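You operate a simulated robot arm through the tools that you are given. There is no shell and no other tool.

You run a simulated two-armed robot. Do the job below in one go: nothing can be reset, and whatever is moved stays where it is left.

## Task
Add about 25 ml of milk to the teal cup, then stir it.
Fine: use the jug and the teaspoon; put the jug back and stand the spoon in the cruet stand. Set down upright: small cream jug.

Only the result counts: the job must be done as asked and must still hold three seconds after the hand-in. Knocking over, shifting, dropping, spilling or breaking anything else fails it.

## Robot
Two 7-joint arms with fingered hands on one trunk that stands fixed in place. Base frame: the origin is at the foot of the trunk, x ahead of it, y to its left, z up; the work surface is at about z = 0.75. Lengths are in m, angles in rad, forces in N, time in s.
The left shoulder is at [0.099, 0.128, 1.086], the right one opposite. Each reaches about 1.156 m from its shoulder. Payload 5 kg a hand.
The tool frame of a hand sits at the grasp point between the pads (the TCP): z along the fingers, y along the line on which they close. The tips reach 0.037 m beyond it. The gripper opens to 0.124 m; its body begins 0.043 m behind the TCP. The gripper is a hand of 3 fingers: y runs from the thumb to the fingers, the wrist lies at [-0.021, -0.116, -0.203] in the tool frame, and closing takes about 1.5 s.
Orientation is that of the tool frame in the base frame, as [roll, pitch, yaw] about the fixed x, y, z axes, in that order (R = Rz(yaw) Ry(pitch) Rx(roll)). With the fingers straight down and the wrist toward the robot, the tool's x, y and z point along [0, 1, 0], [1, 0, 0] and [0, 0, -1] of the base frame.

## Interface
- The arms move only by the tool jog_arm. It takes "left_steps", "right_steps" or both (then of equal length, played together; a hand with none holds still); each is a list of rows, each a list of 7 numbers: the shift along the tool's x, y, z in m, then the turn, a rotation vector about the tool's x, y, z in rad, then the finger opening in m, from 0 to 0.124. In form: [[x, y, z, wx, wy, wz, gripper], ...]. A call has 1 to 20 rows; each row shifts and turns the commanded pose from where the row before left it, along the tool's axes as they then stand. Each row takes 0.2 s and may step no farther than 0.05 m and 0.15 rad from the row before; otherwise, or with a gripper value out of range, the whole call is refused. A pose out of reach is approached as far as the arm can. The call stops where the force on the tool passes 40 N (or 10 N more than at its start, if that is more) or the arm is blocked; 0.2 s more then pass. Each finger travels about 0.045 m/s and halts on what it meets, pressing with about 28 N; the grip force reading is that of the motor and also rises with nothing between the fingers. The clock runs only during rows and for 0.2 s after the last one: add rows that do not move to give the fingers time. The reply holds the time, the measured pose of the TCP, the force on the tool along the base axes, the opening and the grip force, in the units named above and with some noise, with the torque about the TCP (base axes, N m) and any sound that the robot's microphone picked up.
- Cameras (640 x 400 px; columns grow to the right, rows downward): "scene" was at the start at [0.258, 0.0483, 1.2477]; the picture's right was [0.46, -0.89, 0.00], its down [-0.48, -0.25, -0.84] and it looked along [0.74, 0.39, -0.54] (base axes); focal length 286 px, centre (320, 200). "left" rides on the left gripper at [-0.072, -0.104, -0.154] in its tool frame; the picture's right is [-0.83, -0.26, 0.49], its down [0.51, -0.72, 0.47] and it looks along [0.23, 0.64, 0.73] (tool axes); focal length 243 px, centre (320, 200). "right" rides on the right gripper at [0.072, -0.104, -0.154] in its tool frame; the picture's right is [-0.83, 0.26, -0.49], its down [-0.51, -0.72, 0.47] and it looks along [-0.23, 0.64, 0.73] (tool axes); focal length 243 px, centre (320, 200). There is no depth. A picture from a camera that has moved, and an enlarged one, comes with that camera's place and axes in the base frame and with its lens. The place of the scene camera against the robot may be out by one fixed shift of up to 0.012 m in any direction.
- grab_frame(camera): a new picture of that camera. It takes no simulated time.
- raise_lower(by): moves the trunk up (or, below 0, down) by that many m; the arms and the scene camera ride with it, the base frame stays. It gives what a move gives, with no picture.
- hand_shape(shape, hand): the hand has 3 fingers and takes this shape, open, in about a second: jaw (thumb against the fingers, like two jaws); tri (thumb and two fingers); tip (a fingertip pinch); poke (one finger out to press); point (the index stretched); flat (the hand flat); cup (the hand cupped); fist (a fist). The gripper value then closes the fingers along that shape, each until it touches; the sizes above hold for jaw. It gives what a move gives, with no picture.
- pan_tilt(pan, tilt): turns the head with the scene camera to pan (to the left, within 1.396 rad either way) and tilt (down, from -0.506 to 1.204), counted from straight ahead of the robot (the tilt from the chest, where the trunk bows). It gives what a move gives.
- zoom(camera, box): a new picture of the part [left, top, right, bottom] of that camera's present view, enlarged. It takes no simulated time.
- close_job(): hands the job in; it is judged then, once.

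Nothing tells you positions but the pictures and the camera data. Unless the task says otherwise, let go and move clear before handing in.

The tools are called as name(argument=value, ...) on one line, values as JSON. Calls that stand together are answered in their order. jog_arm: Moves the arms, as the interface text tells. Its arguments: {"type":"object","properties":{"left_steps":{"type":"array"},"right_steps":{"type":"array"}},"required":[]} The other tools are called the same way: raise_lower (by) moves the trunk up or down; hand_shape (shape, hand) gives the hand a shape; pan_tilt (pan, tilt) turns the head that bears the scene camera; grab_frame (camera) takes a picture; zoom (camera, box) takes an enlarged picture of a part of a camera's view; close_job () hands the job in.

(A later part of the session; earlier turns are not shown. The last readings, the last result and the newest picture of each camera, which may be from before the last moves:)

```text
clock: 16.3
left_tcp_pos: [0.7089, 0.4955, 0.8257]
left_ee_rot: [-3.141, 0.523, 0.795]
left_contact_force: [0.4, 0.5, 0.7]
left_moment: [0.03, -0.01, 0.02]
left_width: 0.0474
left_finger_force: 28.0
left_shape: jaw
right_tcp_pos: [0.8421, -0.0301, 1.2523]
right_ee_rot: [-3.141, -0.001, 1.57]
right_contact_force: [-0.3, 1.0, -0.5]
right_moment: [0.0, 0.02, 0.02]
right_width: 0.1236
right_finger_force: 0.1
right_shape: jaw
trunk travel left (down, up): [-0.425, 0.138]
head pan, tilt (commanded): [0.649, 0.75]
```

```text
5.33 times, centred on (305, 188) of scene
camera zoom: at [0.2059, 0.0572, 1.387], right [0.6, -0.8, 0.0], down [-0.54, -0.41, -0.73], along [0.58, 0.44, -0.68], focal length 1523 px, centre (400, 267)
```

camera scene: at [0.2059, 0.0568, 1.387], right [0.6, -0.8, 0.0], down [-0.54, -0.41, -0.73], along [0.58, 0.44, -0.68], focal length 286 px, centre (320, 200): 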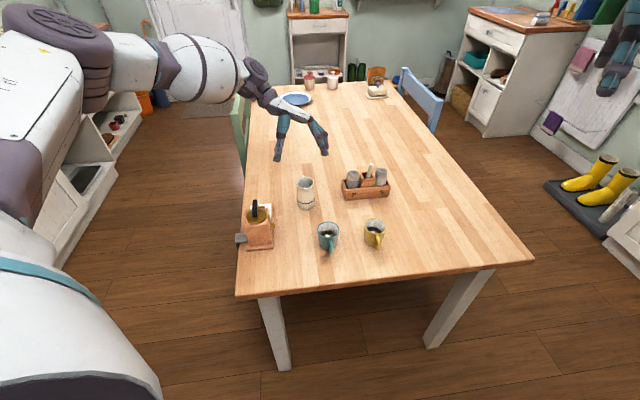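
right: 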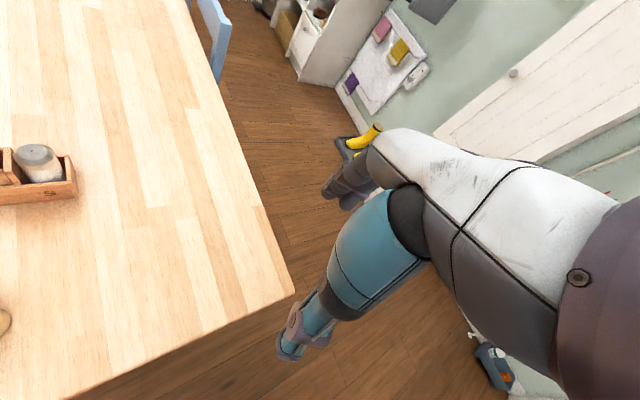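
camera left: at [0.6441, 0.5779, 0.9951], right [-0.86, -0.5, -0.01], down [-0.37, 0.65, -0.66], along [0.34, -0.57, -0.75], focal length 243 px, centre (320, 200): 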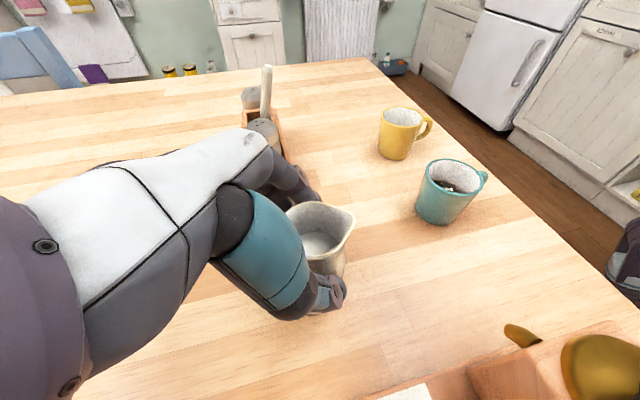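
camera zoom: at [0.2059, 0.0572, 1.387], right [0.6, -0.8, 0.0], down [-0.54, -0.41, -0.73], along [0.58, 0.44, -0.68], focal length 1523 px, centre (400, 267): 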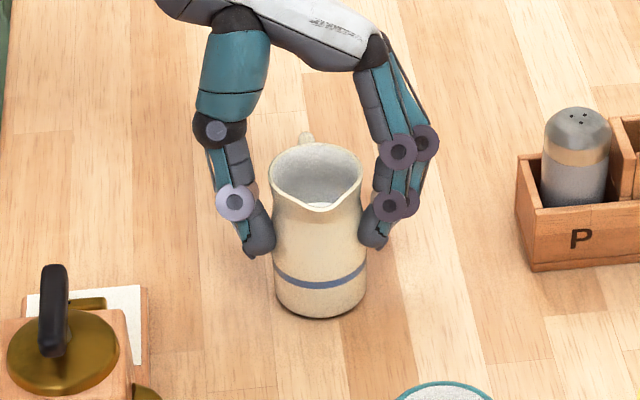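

The jug is gripped at 0.047 m with 28 N and stands upright. I'll lift it straight up about 6 cm and take several force readings as a baseline weight.

jog_arm(left_steps=[[-0.00499, 0, -0.00867, 0, 0, 0, 0.0], [-0.00998, 0, -0.01734, 0, 0, 0, 0.0], [-0.00998, 0, -0.01734, 0, 0, 0, 0.0], [-0.00499, 0, -0.00867, 0, 0, 0, 0.0], [0, 0, 0, 0, 0, 0, 0.0], [0, 0, 0, 0, 0, 0, 0.0], [0, 0, 0, 0, 0, 0, 0.0]])

grab_frame(camera="left")

zoom(camera="scene", box=[245, 130, 365, 265])

jog_arm(left_steps=[[0, 0, 0, 0, 0, 0, 0.0]])

jog_arm(left_steps=[[0, 0, 0, 0, 0, 0, 0.0]])

jog_arm(left_steps=[[0, 0, 0, 0, 0, 0, 0.0]])

jog_arm(left_steps=[[0, 0, 0, 0, 0, 0, 0.0]])

```text
clock: 17.9
left_tcp_pos: [0.7092, 0.4948, 0.8861]
left_ee_rot: [3.141, 0.524, 0.793]
left_contact_force: [0.2, -0.3, -2.3]
left_moment: [-0.04, -0.01, 0.03]
left_width: 0.0472
left_finger_force: 27.8
left_shape: jaw
right_tcp_pos: [0.843, -0.0294, 1.2527]
right_ee_rot: [-3.141, 0.001, 1.571]
right_contact_force: [0.4, -0.3, -0.4]
right_moment: [0.01, 0.01, 0.01]
right_width: 0.1238
right_finger_force: 0.1
right_shape: jaw
trunk travel left (down, up): [-0.425, 0.138]
head pan, tilt (commanded): [0.649, 0.75]
```

```text
taken
camera left: at [0.6437, 0.5768, 1.0543], right [-0.86, -0.5, -0.01], down [-0.37, 0.65, -0.66], along [0.34, -0.57, -0.75], focal length 243 px, centre (320, 200)
```

left: 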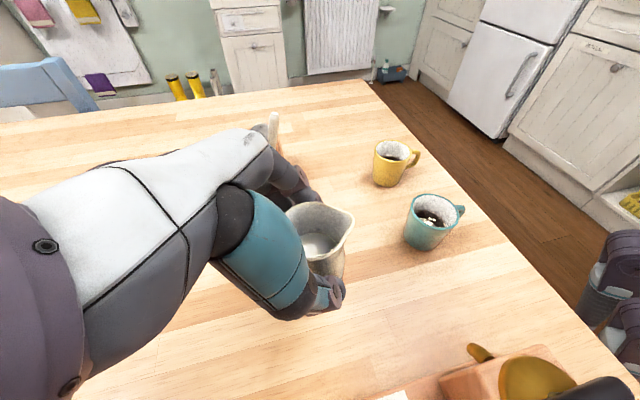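

```text
2.96 times, centred on (305, 198) of scene
camera zoom: at [0.2062, 0.0574, 1.3869], right [0.6, -0.8, 0.0], down [-0.54, -0.41, -0.73], along [0.58, 0.44, -0.68], focal length 846 px, centre (364, 207)
```

zoom: 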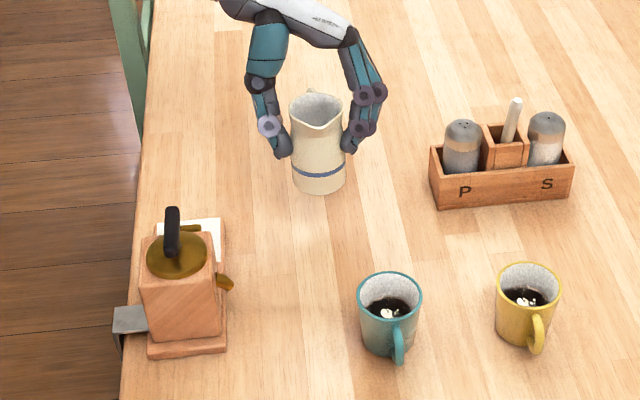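

```text
clock: 18.3
left_tcp_pos: [0.7088, 0.4932, 0.8848]
left_ee_rot: [3.14, 0.524, 0.794]
left_contact_force: [-0.1, 0.1, -2.7]
left_moment: [-0.02, 0.01, 0.0]
left_width: 0.0472
left_finger_force: 27.9
left_shape: jaw
right_tcp_pos: [0.8429, -0.0296, 1.2534]
right_ee_rot: [-3.141, 0.0, 1.571]
right_contact_force: [0.0, -0.9, -0.1]
right_moment: [-0.02, 0.03, 0.02]
right_width: 0.1236
right_finger_force: 0.1
right_shape: jaw
trunk travel left (down, up): [-0.425, 0.138]
head pan, tilt (commanded): [0.649, 0.75]
```

```text
clock: 18.7
left_tcp_pos: [0.7094, 0.4938, 0.8852]
left_ee_rot: [3.14, 0.523, 0.793]
left_contact_force: [-0.7, 1.1, -2.2]
left_moment: [0.0, -0.03, -0.01]
left_width: 0.0475
left_finger_force: 28.0
left_shape: jaw
right_tcp_pos: [0.8424, -0.0293, 1.2523]
right_ee_rot: [-3.139, 0.0, 1.57]
right_contact_force: [0.0, -0.3, -0.1]
right_moment: [-0.03, 0.0, -0.02]
right_width: 0.1235
right_finger_force: 0.0
right_shape: jaw
trunk travel left (down, up): [-0.425, 0.138]
head pan, tilt (commanded): [0.649, 0.75]
```

```text
clock: 19.1
left_tcp_pos: [0.7089, 0.4924, 0.8848]
left_ee_rot: [-3.141, 0.522, 0.794]
left_contact_force: [-0.3, 0.4, -2.3]
left_moment: [0.03, 0.01, 0.01]
left_width: 0.0474
left_finger_force: 28.3
left_shape: jaw
right_tcp_pos: [0.8444, -0.0295, 1.2533]
right_ee_rot: [-3.141, 0.0, 1.57]
right_contact_force: [0.1, 0.1, -1.0]
right_moment: [0.01, 0.02, 0.02]
right_width: 0.1236
right_finger_force: 0.1
right_shape: jaw
trunk travel left (down, up): [-0.425, 0.138]
head pan, tilt (commanded): [0.649, 0.75]
```

```text
clock: 19.5
left_tcp_pos: [0.7086, 0.4941, 0.8846]
left_ee_rot: [-3.14, 0.524, 0.794]
left_contact_force: [-0.7, -0.1, -1.9]
left_moment: [0.0, -0.03, 0.03]
left_width: 0.0476
left_finger_force: 27.9
left_shape: jaw
right_tcp_pos: [0.8424, -0.0293, 1.2526]
right_ee_rot: [-3.141, 0.001, 1.571]
right_contact_force: [-0.3, 0.1, 0.1]
right_moment: [-0.01, -0.01, 0.01]
right_width: 0.1234
right_finger_force: 0.0
right_shape: jaw
trunk travel left (down, up): [-0.425, 0.138]
head pan, tilt (commanded): [0.649, 0.75]
```

The jug is lifted cleanly and weighs about 2.3 N (≈0.23 kg with milk). I'll zoom in on the spout and cup to plan the pour position.

zoom(camera="left", box=[270, 190, 370, 290])

zoom(camera="left", box=[390, 180, 480, 260])

zoom(camera="scene", box=[295, 205, 365, 265])

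```text
4.00 times, centred on (320, 240) of left
camera zoom: at [0.6438, 0.5767, 1.0542], right [-0.86, -0.5, -0.01], down [-0.37, 0.65, -0.66], along [0.34, -0.57, -0.75], focal length 970 px, centre (320, 40)
```

zoom: 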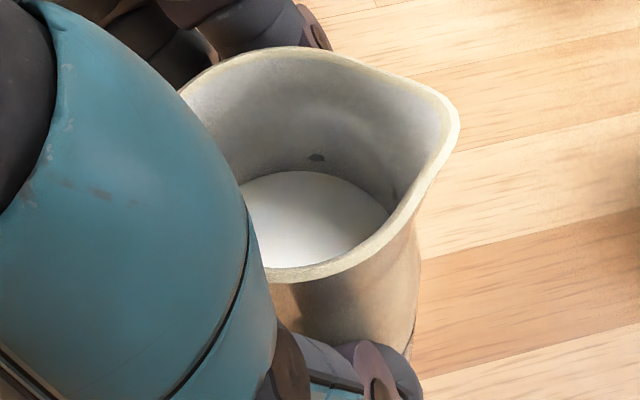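

```text
5.00 times, centred on (435, 220) of left
camera zoom: at [0.6438, 0.5767, 1.0542], right [-0.86, -0.5, -0.01], down [-0.37, 0.65, -0.66], along [0.34, -0.57, -0.75], focal length 1213 px, centre (-255, 100)
```

zoom: 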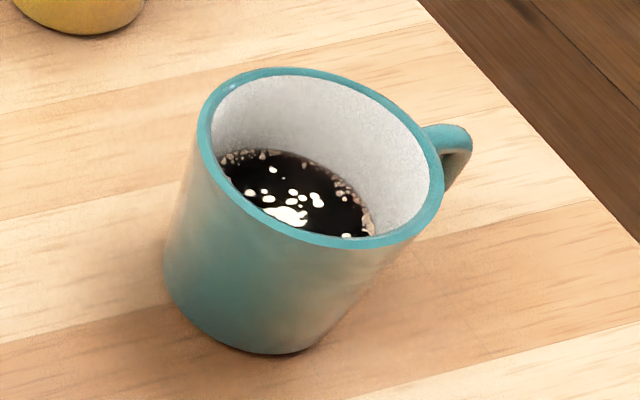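

```text
6.67 times, centred on (330, 235) of scene
camera zoom: at [0.2062, 0.0574, 1.3869], right [0.6, -0.8, 0.0], down [-0.54, -0.41, -0.73], along [0.58, 0.44, -0.68], focal length 1904 px, centre (253, -33)
```

zoom: 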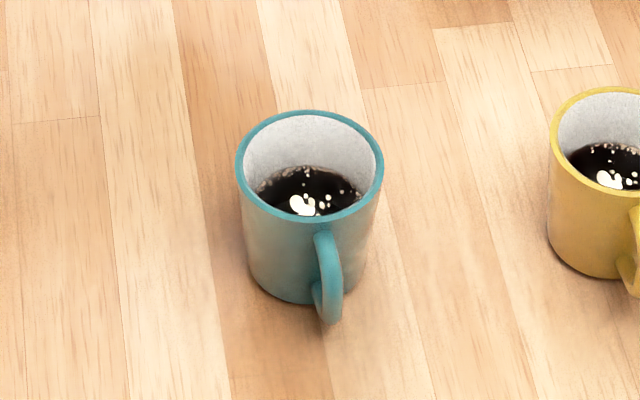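

The cup centre is about (0.618, 0.337) with its rim at about z 0.812 and coffee about 2 cm below the rim, so 25 ml should raise the level roughly 13–14 mm. I'll carry the jug upright, higher, to just behind the cup.

jog_arm(left_steps=[[-0.0056, 0, -0.00975, 0, 0, 0, 0.0], [-0.0112, 0, -0.0195, 0, 0, 0, 0.0], [-0.0056, 0, -0.00975, 0, 0, 0, 0.0], [-0.00702, 0.00282, 0.00403, 0, 0, 0, 0.0], [-0.01404, 0.00564, 0.00806, 0, 0, 0, 0.0], [-0.01404, 0.00564, 0.00806, 0, 0, 0, 0.0], [-0.01404, 0.00564, 0.00806, 0, 0, 0, 0.0], [-0.01404, 0.00564, 0.00806, 0, 0, 0, 0.0], [-0.01404, 0.00564, 0.00806, 0, 0, 0, 0.0], [-0.01404, 0.00564, 0.00806, 0, 0, 0, 0.0], [-0.01404, 0.00564, 0.00806, 0, 0, 0, 0.0], [-0.00702, 0.00282, 0.00403, 0, 0, 0, 0.0], [0, 0, 0, 0, 0, 0, 0.0], [0, 0, 0, 0, 0, 0, 0.0]])

grab_frame(camera="scene")

grab_frame(camera="left")

zoom(camera="scene", box=[265, 150, 395, 265])

```text
clock: 22.5
left_tcp_pos: [0.6523, 0.3702, 0.9319]
left_ee_rot: [3.14, 0.524, 0.794]
left_contact_force: [0.7, 0.4, -2.1]
left_moment: [0.02, -0.03, -0.01]
left_width: 0.0475
left_finger_force: 28.0
left_shape: jaw
right_tcp_pos: [0.8425, -0.0284, 1.2525]
right_ee_rot: [3.141, 0.0, 1.571]
right_contact_force: [-0.3, 0.3, -0.5]
right_moment: [-0.02, -0.01, -0.01]
right_width: 0.1236
right_finger_force: 0.0
right_shape: jaw
trunk travel left (down, up): [-0.425, 0.138]
head pan, tilt (commanded): [0.649, 0.75]
```

```text
taken
camera scene: at [0.2062, 0.0573, 1.3869], right [0.6, -0.8, 0.0], down [-0.54, -0.41, -0.73], along [0.58, 0.44, -0.68], focal length 286 px, centre (320, 200)
```

scene: 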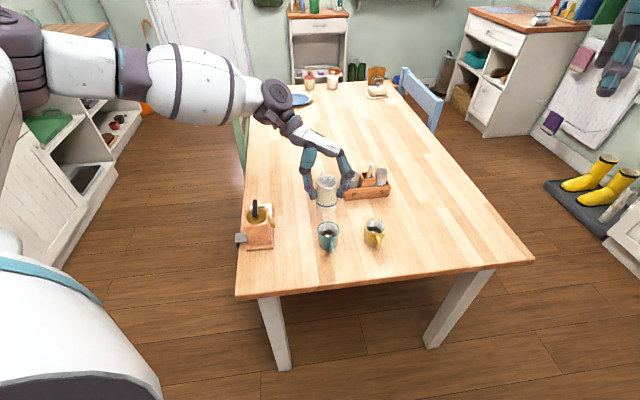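

```text
taken
camera left: at [0.5869, 0.4529, 1.1], right [-0.86, -0.5, -0.01], down [-0.37, 0.65, -0.66], along [0.34, -0.57, -0.75], focal length 243 px, centre (320, 200)
```

left: 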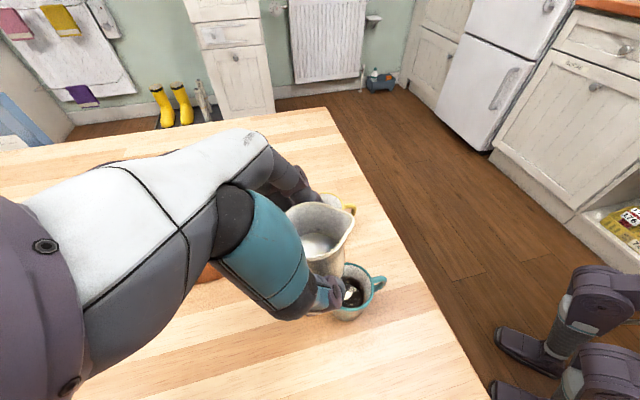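

```text
3.48 times, centred on (330, 208) of scene
camera zoom: at [0.2062, 0.0573, 1.3869], right [0.6, -0.8, 0.0], down [-0.54, -0.41, -0.73], along [0.58, 0.44, -0.68], focal length 993 px, centre (285, 174)
```

zoom: 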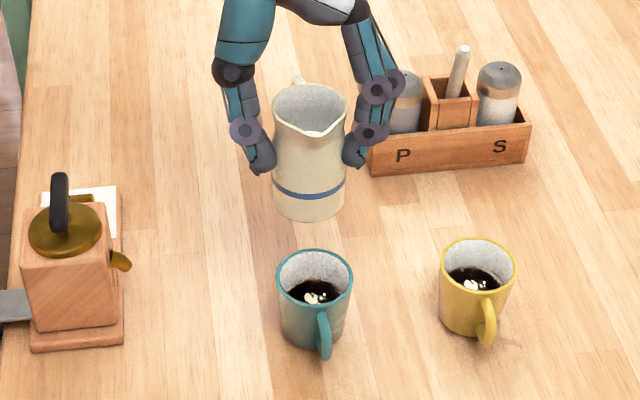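

The jug hangs upright just behind the cup. I'll zoom in to verify which way the spout now points relative to the cup.

zoom(camera="scene", box=[305, 170, 350, 255])

zoom(camera="scene", box=[305, 168, 350, 212])

zoom(camera="left", box=[280, 190, 400, 330])

```text
4.71 times, centred on (328, 212) of scene
camera zoom: at [0.2062, 0.0573, 1.3869], right [0.6, -0.8, 0.0], down [-0.54, -0.41, -0.73], along [0.58, 0.44, -0.68], focal length 1344 px, centre (285, 141)
```

zoom: 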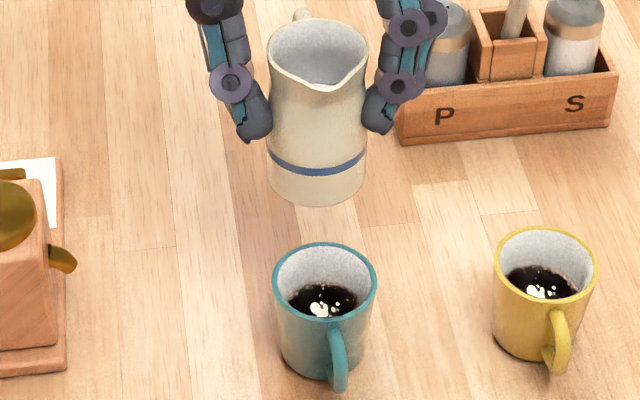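

```text
9.09 times, centred on (328, 190) of scene
camera zoom: at [0.2062, 0.0573, 1.3869], right [0.6, -0.8, 0.0], down [-0.54, -0.41, -0.73], along [0.58, 0.44, -0.68], focal length 2596 px, centre (252, 291)
```

zoom: 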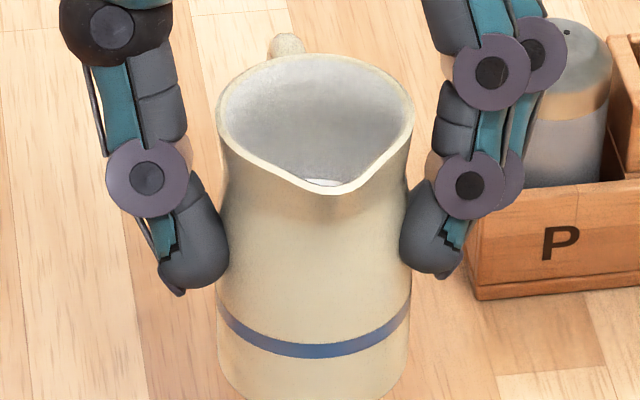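

```text
2.86 times, centred on (340, 260) of left
camera zoom: at [0.5869, 0.4529, 1.1], right [-0.86, -0.5, -0.01], down [-0.37, 0.65, -0.66], along [0.34, -0.57, -0.75], focal length 693 px, centre (263, 29)
```

zoom: 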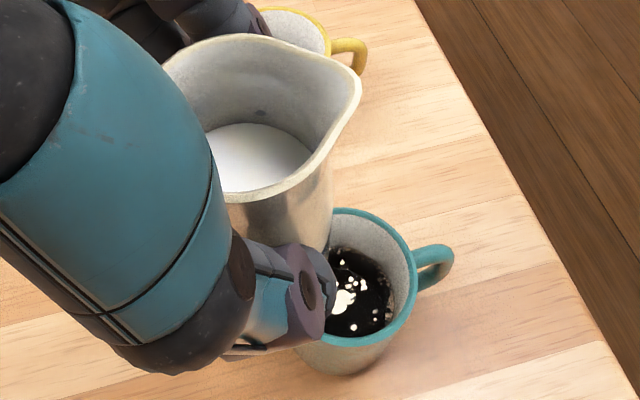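

The spout lines up with the cup: the lip is about 6 mm behind the cup's centre on the jug side. I'll tilt 24° around the lip (below pouring angle), then lower it closer to the cup.

jog_arm(left_steps=[[-0.0003, 0, -0.0023, 0, 0.0525, 0, 0.0], [-0.00061, 0, -0.00455, 0, 0.105, 0, 0.0], [-0.00061, 0, -0.00455, 0, 0.105, 0, 0.0], [-0.00061, 0, -0.00455, 0, 0.105, 0, 0.0], [-0.0003, 0, -0.0023, 0, 0.0525, 0, 0.0], [0.001, 0, 0.0093, 0, 0, 0, 0.0], [0.00195, 0, 0.01865, 0, 0, 0, 0.0], [0.00195, 0, 0.01865, 0, 0, 0, 0.0], [0.00195, 0, 0.01865, 0, 0, 0, 0.0], [0.001, 0, 0.0093, 0, 0, 0, 0.0], [0, 0, 0, 0, 0, 0, 0.0], [0, 0, 0, 0, 0, 0, 0.0]])

grab_frame(camera="left")

zoom(camera="scene", box=[290, 170, 370, 260])

zoom(camera="left", box=[280, 190, 420, 350])

grab_frame(camera="scene")

```text
clock: 25.1
left_tcp_pos: [0.6524, 0.3721, 0.8713]
left_ee_rot: [3.142, 0.103, 0.795]
left_contact_force: [0.0, 0.0, -2.4]
left_moment: [-0.01, 0.01, -0.01]
left_width: 0.0471
left_finger_force: 28.2
left_shape: jaw
right_tcp_pos: [0.843, -0.0293, 1.2522]
right_ee_rot: [3.141, 0.001, 1.57]
right_contact_force: [1.0, 0.5, -0.4]
right_moment: [0.0, 0.0, 0.0]
right_width: 0.1237
right_finger_force: 0.1
right_shape: jaw
trunk travel left (down, up): [-0.425, 0.138]
head pan, tilt (commanded): [0.649, 0.75]
```

```text
taken
camera left: at [0.5373, 0.4051, 1.032], right [-0.8, -0.44, -0.4], down [-0.2, 0.83, -0.52], along [0.57, -0.34, -0.75], focal length 243 px, centre (320, 200)
```

left: 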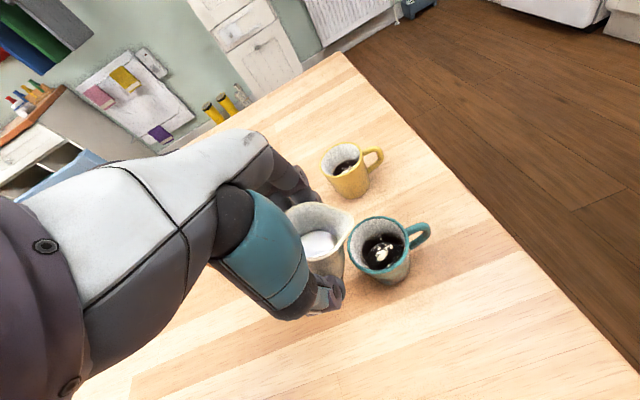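

```text
4.44 times, centred on (330, 215) of scene
camera zoom: at [0.2064, 0.0574, 1.3869], right [0.6, -0.8, 0.0], down [-0.54, -0.41, -0.73], along [0.58, 0.44, -0.68], focal length 1269 px, centre (276, 133)
```

zoom: 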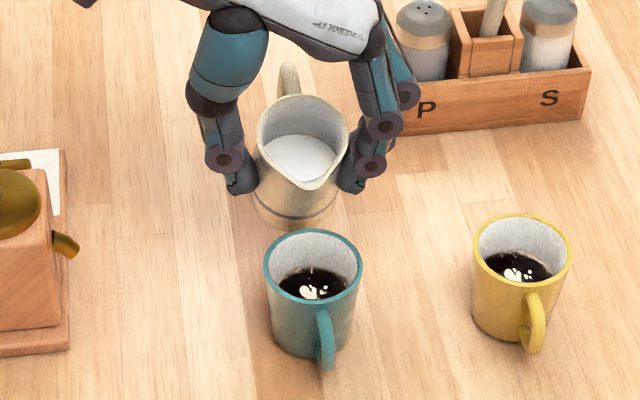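

```text
2.50 times, centred on (350, 270) of left
camera zoom: at [0.5373, 0.4051, 1.032], right [-0.8, -0.44, -0.4], down [-0.2, 0.83, -0.52], along [0.57, -0.34, -0.75], focal length 606 px, centre (245, 25)
```

zoom: 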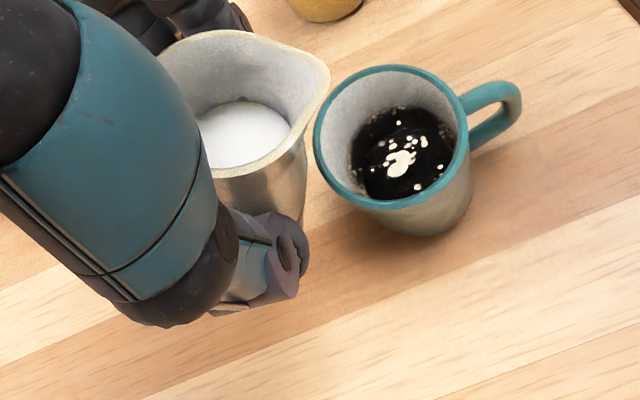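

```text
taken
camera scene: at [0.2064, 0.0574, 1.3869], right [0.6, -0.8, 0.0], down [-0.54, -0.41, -0.73], along [0.58, 0.44, -0.68], focal length 286 px, centre (320, 200)
```

scene: 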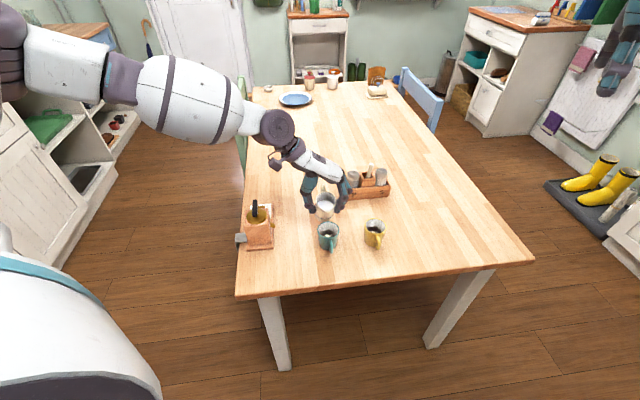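

The lip is over the cup about 6 mm behind its centre and 6 cm above the rim, and the milk is approaching the spout. I'll tilt on in small steps while lowering slightly, checking after each.

jog_arm(left_steps=[[0.0002, 0, 0.0027, 0, 0.0525, 0, 0.0], [0.0002, 0, 0.0027, 0, 0.0525, 0, 0.0], [0, 0, 0, 0, 0, 0, 0.0], [0, 0, 0, 0, 0, 0, 0.0], [0, 0, 0, 0, 0, 0, 0.0]])

zoom(camera="scene", box=[300, 185, 355, 255])

zoom(camera="left", box=[280, 190, 420, 330])

```text
clock: 26.3
left_tcp_pos: [0.6525, 0.3711, 0.8678]
left_ee_rot: [3.14, -0.001, 0.793]
left_contact_force: [0.2, -0.2, -3.1]
left_moment: [-0.04, 0.03, 0.02]
left_width: 0.0474
left_finger_force: 27.8
left_shape: jaw
right_tcp_pos: [0.8425, -0.03, 1.2521]
right_ee_rot: [-3.141, 0.001, 1.571]
right_contact_force: [-1.4, -0.7, 0.1]
right_moment: [-0.03, 0.02, -0.02]
right_width: 0.1236
right_finger_force: 0.0
right_shape: jaw
trunk travel left (down, up): [-0.425, 0.138]
head pan, tilt (commanded): [0.649, 0.75]
```

```text
5.71 times, centred on (328, 220) of scene
camera zoom: at [0.2062, 0.0573, 1.3869], right [0.6, -0.8, 0.0], down [-0.54, -0.41, -0.73], along [0.58, 0.44, -0.68], focal length 1632 px, centre (277, 86)
```

zoom: 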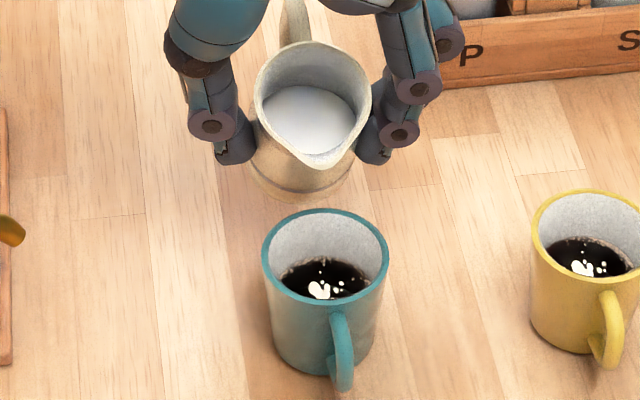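

```text
2.86 times, centred on (350, 260) of left
camera zoom: at [0.5269, 0.3938, 1.0209], right [-0.77, -0.41, -0.49], down [-0.16, 0.87, -0.47], along [0.62, -0.28, -0.73], focal length 693 px, centre (234, 29)
```

zoom: 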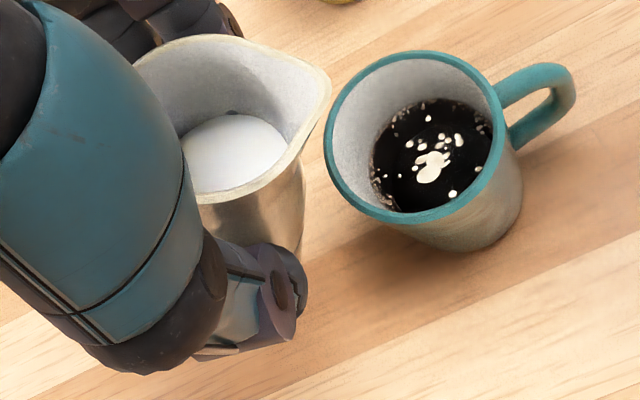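

Tilt is about 30° and the milk is close to the lip but not flowing yet. I'll continue in 2° steps.

jog_arm(left_steps=[[-0.0002, 0, 0.0015, 0, 0.035, 0, 0.0], [0, 0, 0, 0, 0, 0, 0.0], [-0.0002, 0, 0.0015, 0, 0.035, 0, 0.0], [0, 0, 0, 0, 0, 0, 0.0], [0, 0, 0, 0, 0, 0, 0.0]])

zoom(camera="scene", box=[300, 185, 355, 255])

jog_arm(left_steps=[[-0.0002, 0, 0.0015, 0, 0.035, 0, 0.0], [0, 0, 0, 0, 0, 0, 0.0], [0, 0, 0, 0, 0, 0, 0.0], [0, 0, 0, 0, 0, 0, 0.0]])

zoom(camera="scene", box=[300, 185, 355, 255])

zoom(camera="left", box=[280, 190, 420, 330])

```text
clock: 27.5
left_tcp_pos: [0.6528, 0.3733, 0.8635]
left_ee_rot: [3.142, -0.071, 0.793]
left_contact_force: [0.0, -0.1, -2.1]
left_moment: [-0.02, 0.03, 0.01]
left_width: 0.0471
left_finger_force: 27.9
left_shape: jaw
right_tcp_pos: [0.8438, -0.0285, 1.2525]
right_ee_rot: [-3.141, 0.0, 1.572]
right_contact_force: [-0.6, 1.1, 0.6]
right_moment: [0.02, -0.01, -0.03]
right_width: 0.1238
right_finger_force: 0.1
right_shape: jaw
trunk travel left (down, up): [-0.425, 0.138]
head pan, tilt (commanded): [0.649, 0.75]
```

```text
5.71 times, centred on (328, 220) of scene
camera zoom: at [0.2063, 0.0576, 1.3869], right [0.6, -0.8, 0.0], down [-0.54, -0.41, -0.73], along [0.58, 0.44, -0.68], focal length 1632 px, centre (277, 86)
```

zoom: 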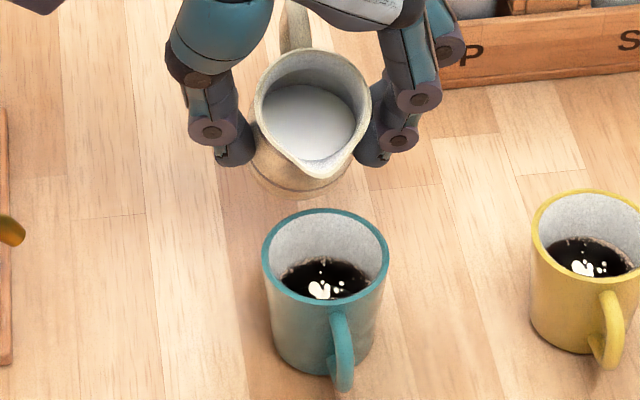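

```text
clock: 28.5
left_tcp_pos: [0.6515, 0.3738, 0.8625]
left_ee_rot: [3.141, -0.106, 0.793]
left_contact_force: [-0.1, -0.1, -2.9]
left_moment: [-0.02, 0.03, -0.01]
left_width: 0.0473
left_finger_force: 27.7
left_shape: jaw
right_tcp_pos: [0.8429, -0.0303, 1.2525]
right_ee_rot: [-3.141, 0.001, 1.571]
right_contact_force: [-0.2, 0.1, -0.6]
right_moment: [0.02, 0.03, -0.02]
right_width: 0.1237
right_finger_force: 0.1
right_shape: jaw
trunk travel left (down, up): [-0.425, 0.138]
head pan, tilt (commanded): [0.649, 0.75]
```

```text
5.71 times, centred on (328, 220) of scene
camera zoom: at [0.2062, 0.0572, 1.3869], right [0.6, -0.8, 0.0], down [-0.54, -0.41, -0.73], along [0.58, 0.44, -0.68], focal length 1632 px, centre (277, 86)
```

zoom: 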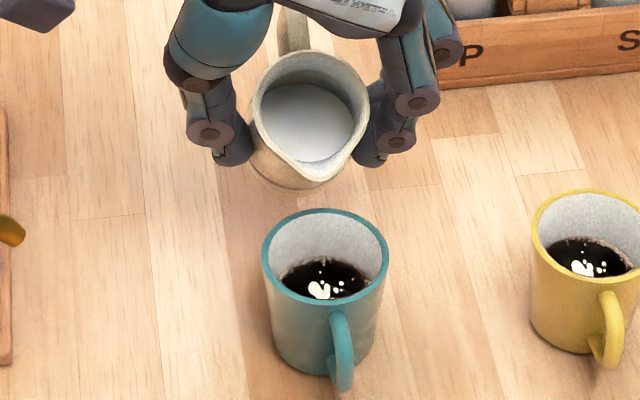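

```text
2.86 times, centred on (350, 260) of left
camera zoom: at [0.5158, 0.3836, 1.0078], right [-0.73, -0.37, -0.58], down [-0.13, 0.9, -0.41], along [0.67, -0.23, -0.7], focal length 693 px, centre (234, 29)
```

zoom: 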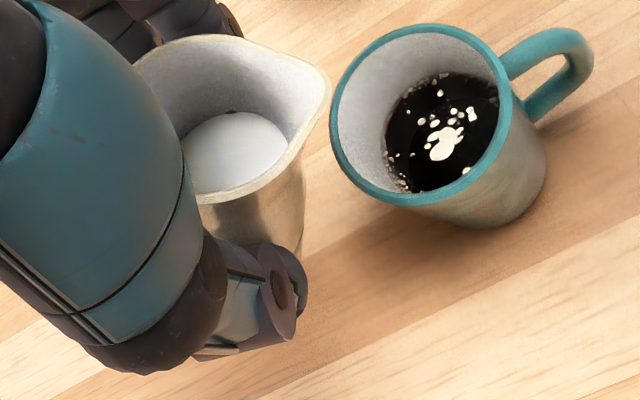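

Tilt is about 36°, still no flow; the drawn milk surface stays with the jug, so I'll judge by the cup level and any stream. I'll keep tilting in 2° steps.

jog_arm(left_steps=[[-0.0002, 0, 0.0015, 0, 0.035, 0, 0.0], [0, 0, 0, 0, 0, 0, 0.0], [0, 0, 0, 0, 0, 0, 0.0], [0, 0, 0, 0, 0, 0, 0.0]])

zoom(camera="scene", box=[300, 185, 355, 255])

jog_arm(left_steps=[[-0.0002, 0, 0.0005, 0, 0.035, 0, 0.0], [0, 0, 0, 0, 0, 0, 0.0], [0, 0, 0, 0, 0, 0, 0.0], [0, 0, 0, 0, 0, 0, 0.0]])

zoom(camera="scene", box=[300, 185, 355, 255])

jog_arm(left_steps=[[-0.0002, 0, -0.0005, 0, 0.035, 0, 0.0], [0, 0, 0, 0, 0, 0, 0.0], [0, 0, 0, 0, 0, 0, 0.0], [0, 0, 0, 0, 0, 0, 0.0]])

zoom(camera="scene", box=[300, 185, 355, 255])

```text
clock: 29.5
left_tcp_pos: [0.6522, 0.3743, 0.8625]
left_ee_rot: [3.141, -0.142, 0.795]
left_contact_force: [0.4, 0.0, -2.8]
left_moment: [-0.01, 0.05, -0.04]
left_width: 0.0471
left_finger_force: 28.4
left_shape: jaw
right_tcp_pos: [0.8426, -0.0304, 1.2514]
right_ee_rot: [-3.141, 0.0, 1.569]
right_contact_force: [0.0, 0.2, 0.2]
right_moment: [-0.02, -0.02, 0.01]
right_width: 0.1238
right_finger_force: 0.0
right_shape: jaw
trunk travel left (down, up): [-0.425, 0.138]
head pan, tilt (commanded): [0.649, 0.75]
```

```text
5.71 times, centred on (328, 220) of scene
camera zoom: at [0.2062, 0.0572, 1.3869], right [0.6, -0.8, 0.0], down [-0.54, -0.41, -0.73], along [0.58, 0.44, -0.68], focal length 1632 px, centre (277, 86)
```

zoom: 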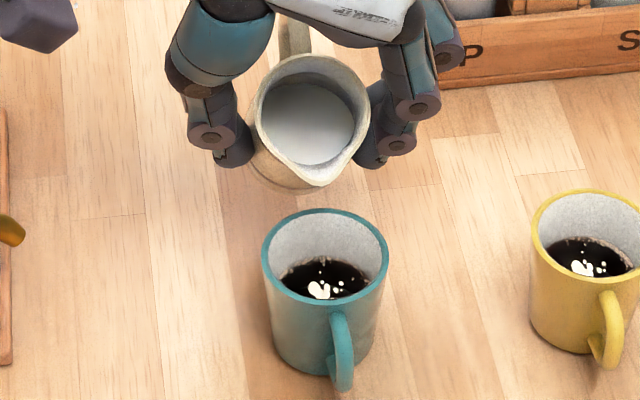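

```text
clock: 30.5
left_tcp_pos: [0.6522, 0.3734, 0.8614]
left_ee_rot: [-3.141, -0.174, 0.793]
left_contact_force: [-0.7, -0.3, -3.2]
left_moment: [-0.05, 0.04, 0.01]
left_width: 0.0473
left_finger_force: 27.9
left_shape: jaw
right_tcp_pos: [0.8433, -0.0292, 1.2532]
right_ee_rot: [3.142, -0.001, 1.569]
right_contact_force: [-0.3, -0.3, 0.8]
right_moment: [0.02, 0.01, -0.01]
right_width: 0.1237
right_finger_force: 0.1
right_shape: jaw
trunk travel left (down, up): [-0.425, 0.138]
head pan, tilt (commanded): [0.649, 0.75]
```

```text
5.71 times, centred on (328, 220) of scene
camera zoom: at [0.2061, 0.0573, 1.3869], right [0.6, -0.8, 0.0], down [-0.54, -0.41, -0.73], along [0.58, 0.44, -0.68], focal length 1632 px, centre (277, 86)
```

zoom: 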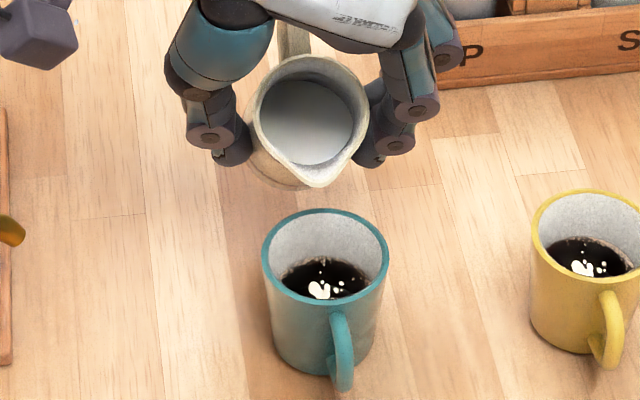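

```text
clock: 31.5
left_tcp_pos: [0.6513, 0.3737, 0.863]
left_ee_rot: [3.141, -0.211, 0.794]
left_contact_force: [0.3, -0.5, -1.9]
left_moment: [-0.06, 0.02, 0.01]
left_width: 0.0474
left_finger_force: 27.8
left_shape: jaw
right_tcp_pos: [0.8425, -0.029, 1.2527]
right_ee_rot: [-3.141, 0.0, 1.571]
right_contact_force: [0.1, -0.9, -0.1]
right_moment: [-0.02, 0.0, 0.01]
right_width: 0.1236
right_finger_force: 0.0
right_shape: jaw
trunk travel left (down, up): [-0.425, 0.138]
head pan, tilt (commanded): [0.649, 0.75]
```

```text
5.71 times, centred on (328, 220) of scene
camera zoom: at [0.2061, 0.0574, 1.3869], right [0.6, -0.8, 0.0], down [-0.54, -0.41, -0.73], along [0.58, 0.44, -0.68], focal length 1632 px, centre (277, 86)
```

zoom: 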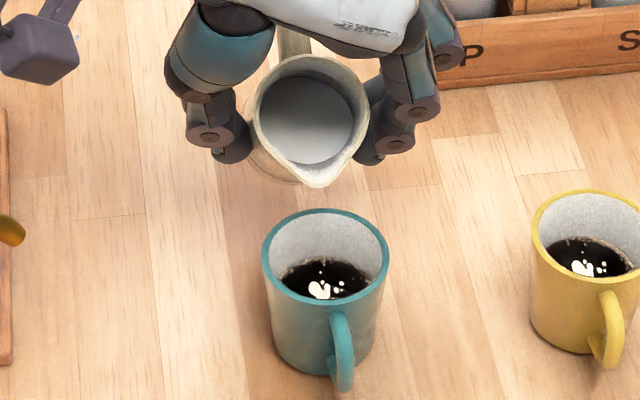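

Tilt is 42° with no flow yet and the coffee level unchanged. Continuing in 2° steps with pauses.

jog_arm(left_steps=[[-0.0002, 0, -0.0012, 0, 0.035, 0, 0.0], [0, 0, 0, 0, 0, 0, 0.0], [0, 0, 0, 0, 0, 0, 0.0], [0, 0, 0, 0, 0, 0, 0.0]])

zoom(camera="scene", box=[300, 185, 355, 255])

jog_arm(left_steps=[[-0.0002, 0, -0.0012, 0, 0.035, 0, 0.0], [0, 0, 0, 0, 0, 0, 0.0], [0, 0, 0, 0, 0, 0, 0.0], [0, 0, 0, 0, 0, 0, 0.0]])

zoom(camera="scene", box=[300, 185, 355, 255])

jog_arm(left_steps=[[-0.0002, 0, -0.0012, 0, 0.035, 0, 0.0], [0, 0, 0, 0, 0, 0, 0.0], [0, 0, 0, 0, 0, 0, 0.0], [0, 0, 0, 0, 0, 0, 0.0]])

zoom(camera="scene", box=[300, 185, 355, 255])

```text
clock: 32.5
left_tcp_pos: [0.6521, 0.373, 0.8639]
left_ee_rot: [-3.141, -0.247, 0.795]
left_contact_force: [0.0, -0.5, -2.4]
left_moment: [-0.03, 0.05, -0.03]
left_width: 0.0475
left_finger_force: 28.1
left_shape: jaw
right_tcp_pos: [0.8434, -0.03, 1.2524]
right_ee_rot: [-3.141, 0.001, 1.572]
right_contact_force: [0.0, 0.2, -0.4]
right_moment: [-0.03, 0.01, 0.04]
right_width: 0.1236
right_finger_force: 0.0
right_shape: jaw
trunk travel left (down, up): [-0.425, 0.138]
head pan, tilt (commanded): [0.649, 0.75]
```

```text
5.71 times, centred on (328, 220) of scene
camera zoom: at [0.2061, 0.0574, 1.3869], right [0.6, -0.8, 0.0], down [-0.54, -0.41, -0.73], along [0.58, 0.44, -0.68], focal length 1632 px, centre (277, 86)
```

zoom: 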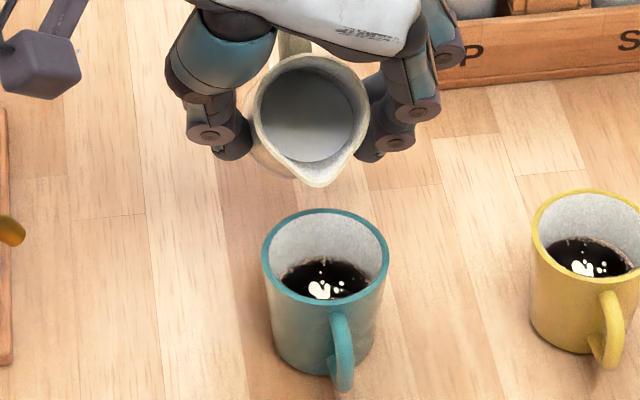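

```text
clock: 33.5
left_tcp_pos: [0.6508, 0.3718, 0.8658]
left_ee_rot: [3.14, -0.282, 0.794]
left_contact_force: [-1.5, -0.5, -2.6]
left_moment: [-0.03, 0.05, -0.03]
left_width: 0.0476
left_finger_force: 28.3
left_shape: jaw
right_tcp_pos: [0.8415, -0.0309, 1.2508]
right_ee_rot: [3.141, -0.001, 1.57]
right_contact_force: [-1.3, 0.4, -0.4]
right_moment: [-0.07, 0.0, 0.03]
right_width: 0.1234
right_finger_force: 0.2
right_shape: jaw
trunk travel left (down, up): [-0.425, 0.138]
head pan, tilt (commanded): [0.649, 0.75]
```

```text
5.71 times, centred on (328, 220) of scene
camera zoom: at [0.2061, 0.0574, 1.3869], right [0.6, -0.8, 0.0], down [-0.54, -0.41, -0.73], along [0.58, 0.44, -0.68], focal length 1632 px, centre (277, 86)
```

zoom: 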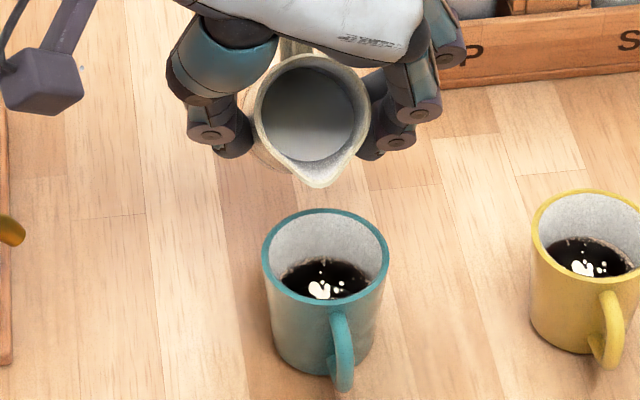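

```text
clock: 34.5
left_tcp_pos: [0.6509, 0.3724, 0.8659]
left_ee_rot: [-3.141, -0.317, 0.795]
left_contact_force: [0.4, 0.2, -3.2]
left_moment: [-0.04, 0.05, 0.0]
left_width: 0.0474
left_finger_force: 28.3
left_shape: jaw
right_tcp_pos: [0.8426, -0.0292, 1.2509]
right_ee_rot: [3.141, 0.0, 1.571]
right_contact_force: [0.7, -0.3, 0.0]
right_moment: [0.02, 0.04, 0.01]
right_width: 0.1235
right_finger_force: 0.0
right_shape: jaw
trunk travel left (down, up): [-0.425, 0.138]
head pan, tilt (commanded): [0.649, 0.75]
```

```text
5.71 times, centred on (328, 220) of scene
camera zoom: at [0.2061, 0.0574, 1.3869], right [0.6, -0.8, 0.0], down [-0.54, -0.41, -0.73], along [0.58, 0.44, -0.68], focal length 1632 px, centre (277, 86)
```

zoom: 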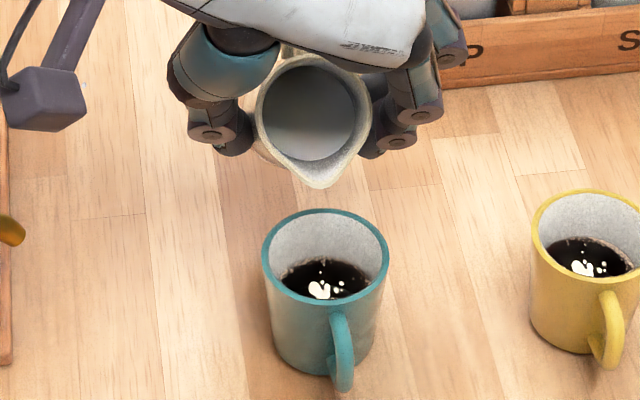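

48° and still nothing; the lip stays put over the cup. Continuing in 2° steps.

jog_arm(left_steps=[[-0.0002, 0, -0.0015, 0, 0.035, 0, 0.0], [0, 0, 0, 0, 0, 0, 0.0], [0, 0, 0, 0, 0, 0, 0.0], [0, 0, 0, 0, 0, 0, 0.0]])

zoom(camera="scene", box=[300, 185, 355, 255])

jog_arm(left_steps=[[-0.0002, 0, -0.0015, 0, 0.035, 0, 0.0], [0, 0, 0, 0, 0, 0, 0.0], [0, 0, 0, 0, 0, 0, 0.0], [0, 0, 0, 0, 0, 0, 0.0]])

zoom(camera="scene", box=[300, 185, 355, 255])

```text
clock: 35.5
left_tcp_pos: [0.6506, 0.3706, 0.8674]
left_ee_rot: [-3.141, -0.354, 0.794]
left_contact_force: [-0.3, 0.6, -1.9]
left_moment: [-0.07, 0.04, -0.01]
left_width: 0.0471
left_finger_force: 28.4
left_shape: jaw
right_tcp_pos: [0.8418, -0.0291, 1.252]
right_ee_rot: [3.141, -0.001, 1.572]
right_contact_force: [-0.1, 0.2, -0.6]
right_moment: [0.01, 0.0, -0.02]
right_width: 0.1235
right_finger_force: 0.0
right_shape: jaw
trunk travel left (down, up): [-0.425, 0.138]
head pan, tilt (commanded): [0.649, 0.75]
```

```text
5.71 times, centred on (328, 220) of scene
camera zoom: at [0.2061, 0.0574, 1.3869], right [0.6, -0.8, 0.0], down [-0.54, -0.41, -0.73], along [0.58, 0.44, -0.68], focal length 1632 px, centre (277, 86)
```

zoom: 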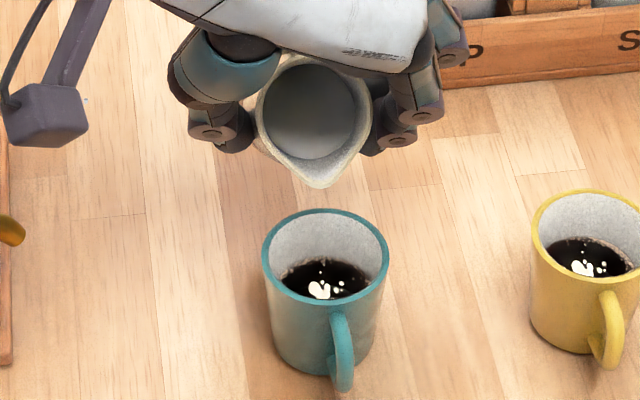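

```text
clock: 36.5
left_tcp_pos: [0.6502, 0.3713, 0.8683]
left_ee_rot: [-3.141, -0.387, 0.793]
left_contact_force: [0.0, -0.6, -3.5]
left_moment: [-0.04, 0.04, 0.02]
left_width: 0.0473
left_finger_force: 28.6
left_shape: jaw
right_tcp_pos: [0.8426, -0.0297, 1.2529]
right_ee_rot: [3.141, -0.001, 1.571]
right_contact_force: [0.2, -0.4, -0.6]
right_moment: [-0.02, 0.0, -0.01]
right_width: 0.1236
right_finger_force: 0.0
right_shape: jaw
trunk travel left (down, up): [-0.425, 0.138]
head pan, tilt (commanded): [0.649, 0.75]
```

```text
5.71 times, centred on (328, 220) of scene
camera zoom: at [0.2061, 0.0574, 1.3869], right [0.6, -0.8, 0.0], down [-0.54, -0.41, -0.73], along [0.58, 0.44, -0.68], focal length 1632 px, centre (277, 86)
```

zoom: 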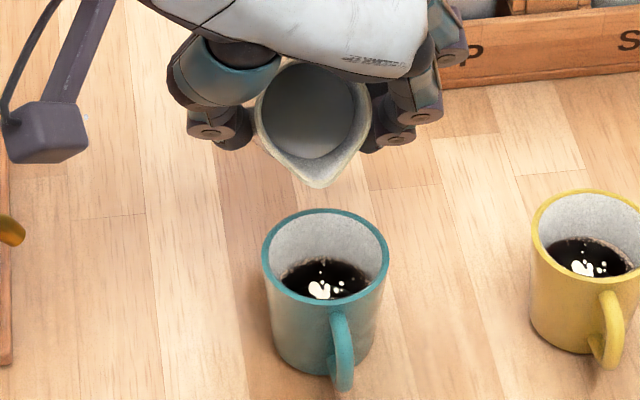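

52° and no flow yet; hand is clear of the grinder and cups. Continuing.

jog_arm(left_steps=[[-0.0002, 0, -0.0015, 0, 0.035, 0, 0.0], [0, 0, 0, 0, 0, 0, 0.0], [0, 0, 0, 0, 0, 0, 0.0], [0, 0, 0, 0, 0, 0, 0.0]])

zoom(camera="scene", box=[300, 185, 355, 255])

jog_arm(left_steps=[[-0.0002, 0, -0.0015, 0, 0.035, 0, 0.0], [0, 0, 0, 0, 0, 0, 0.0], [0, 0, 0, 0, 0, 0, 0.0], [0, 0, 0, 0, 0, 0, 0.0]])

zoom(camera="scene", box=[300, 185, 355, 255])

```text
clock: 37.5
left_tcp_pos: [0.6507, 0.3709, 0.8696]
left_ee_rot: [-3.141, -0.422, 0.793]
left_contact_force: [-0.4, -0.4, -2.7]
left_moment: [-0.03, 0.05, 0.01]
left_width: 0.0473
left_finger_force: 28.3
left_shape: jaw
right_tcp_pos: [0.8413, -0.0297, 1.2523]
right_ee_rot: [-3.141, 0.0, 1.571]
right_contact_force: [-0.3, -0.3, -0.9]
right_moment: [-0.03, 0.0, 0.01]
right_width: 0.1237
right_finger_force: 0.1
right_shape: jaw
trunk travel left (down, up): [-0.425, 0.138]
head pan, tilt (commanded): [0.649, 0.75]
```

```text
5.71 times, centred on (328, 220) of scene
camera zoom: at [0.2061, 0.0573, 1.3869], right [0.6, -0.8, 0.0], down [-0.54, -0.41, -0.73], along [0.58, 0.44, -0.68], focal length 1632 px, centre (277, 86)
```

zoom: 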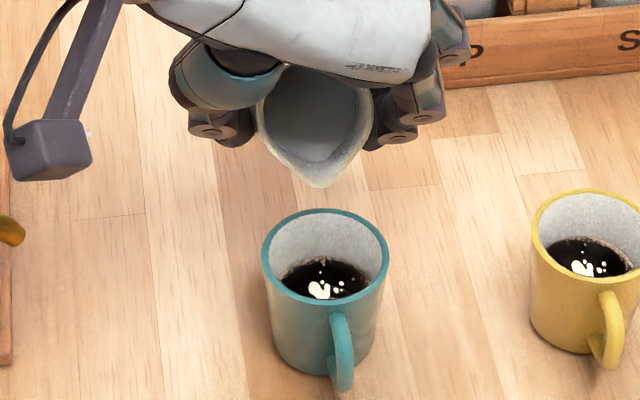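

```text
clock: 38.5
left_tcp_pos: [0.6499, 0.3704, 0.8716]
left_ee_rot: [-3.141, -0.456, 0.794]
left_contact_force: [0.2, -0.3, -2.7]
left_moment: [-0.04, 0.04, 0.0]
left_width: 0.0472
left_finger_force: 28.4
left_shape: jaw
right_tcp_pos: [0.8435, -0.0286, 1.2509]
right_ee_rot: [-3.141, 0.001, 1.572]
right_contact_force: [0.0, 0.0, 0.4]
right_moment: [-0.03, 0.03, -0.02]
right_width: 0.1237
right_finger_force: 0.0
right_shape: jaw
trunk travel left (down, up): [-0.425, 0.138]
head pan, tilt (commanded): [0.649, 0.75]
```

```text
5.71 times, centred on (328, 220) of scene
camera zoom: at [0.2061, 0.0573, 1.3869], right [0.6, -0.8, 0.0], down [-0.54, -0.41, -0.73], along [0.58, 0.44, -0.68], focal length 1632 px, centre (277, 86)
```

zoom: 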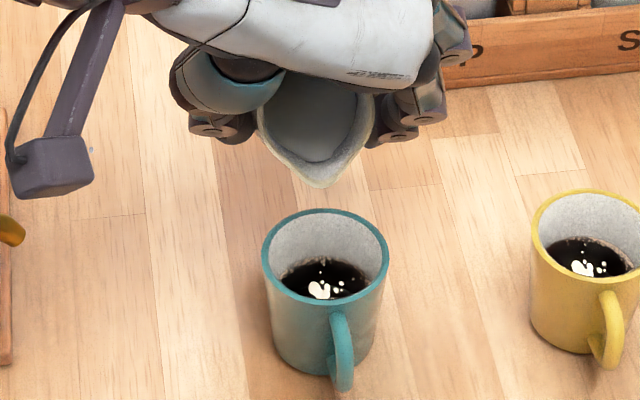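

56° and the level is unchanged. I'll keep the 2° steps but with shorter holds so that flow, once begun, can be stopped quickly.

jog_arm(left_steps=[[-0.0002, 0, -0.0015, 0, 0.035, 0, 0.0], [0, 0, 0, 0, 0, 0, 0.0]])

zoom(camera="scene", box=[300, 185, 355, 255])

jog_arm(left_steps=[[-0.0002, 0, -0.0015, 0, 0.035, 0, 0.0], [0, 0, 0, 0, 0, 0, 0.0]])

zoom(camera="scene", box=[300, 185, 355, 255])

```text
clock: 39.1
left_tcp_pos: [0.6482, 0.3679, 0.8723]
left_ee_rot: [-3.14, -0.491, 0.793]
left_contact_force: [-0.5, 0.1, -2.6]
left_moment: [-0.04, 0.07, 0.01]
left_width: 0.0474
left_finger_force: 27.8
left_shape: jaw
right_tcp_pos: [0.8431, -0.0288, 1.2524]
right_ee_rot: [-3.141, 0.0, 1.571]
right_contact_force: [0.2, -0.1, -0.5]
right_moment: [0.0, -0.01, 0.01]
right_width: 0.1237
right_finger_force: 0.1
right_shape: jaw
trunk travel left (down, up): [-0.425, 0.138]
head pan, tilt (commanded): [0.649, 0.75]
```

```text
5.71 times, centred on (328, 220) of scene
camera zoom: at [0.2062, 0.0574, 1.3869], right [0.6, -0.8, 0.0], down [-0.54, -0.41, -0.73], along [0.58, 0.44, -0.68], focal length 1632 px, centre (277, 86)
```

zoom: 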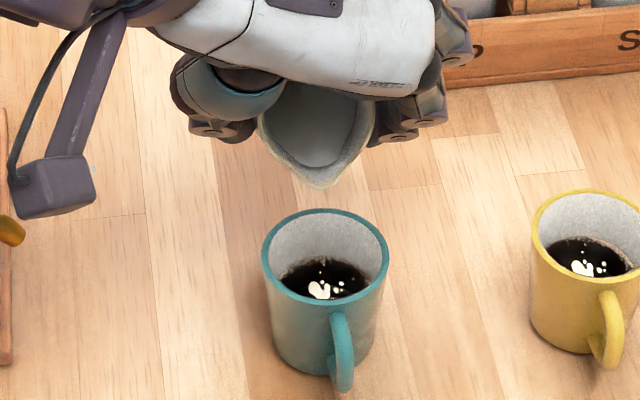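

```text
clock: 39.7
left_tcp_pos: [0.6478, 0.3675, 0.8739]
left_ee_rot: [3.14, -0.526, 0.796]
left_contact_force: [0.7, -0.3, -2.9]
left_moment: [-0.05, 0.04, 0.0]
left_width: 0.0472
left_finger_force: 28.6
left_shape: jaw
right_tcp_pos: [0.8442, -0.0298, 1.2518]
right_ee_rot: [-3.141, 0.001, 1.571]
right_contact_force: [0.2, 0.0, 0.6]
right_moment: [-0.02, -0.02, -0.01]
right_width: 0.1236
right_finger_force: 0.2
right_shape: jaw
trunk travel left (down, up): [-0.425, 0.138]
head pan, tilt (commanded): [0.649, 0.75]
```

```text
5.71 times, centred on (328, 220) of scene
camera zoom: at [0.2063, 0.0574, 1.3869], right [0.6, -0.8, 0.0], down [-0.54, -0.41, -0.73], along [0.58, 0.44, -0.68], focal length 1632 px, centre (277, 86)
```

zoom: 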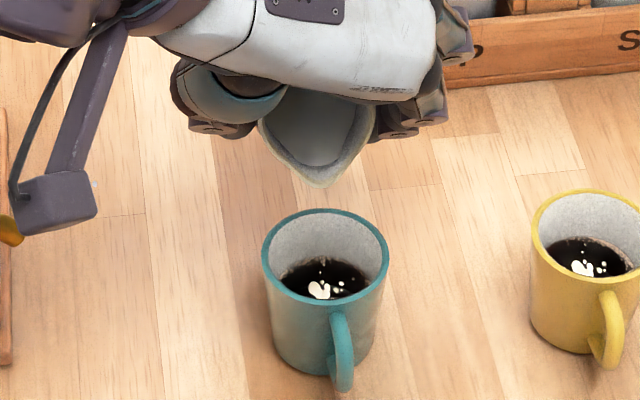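

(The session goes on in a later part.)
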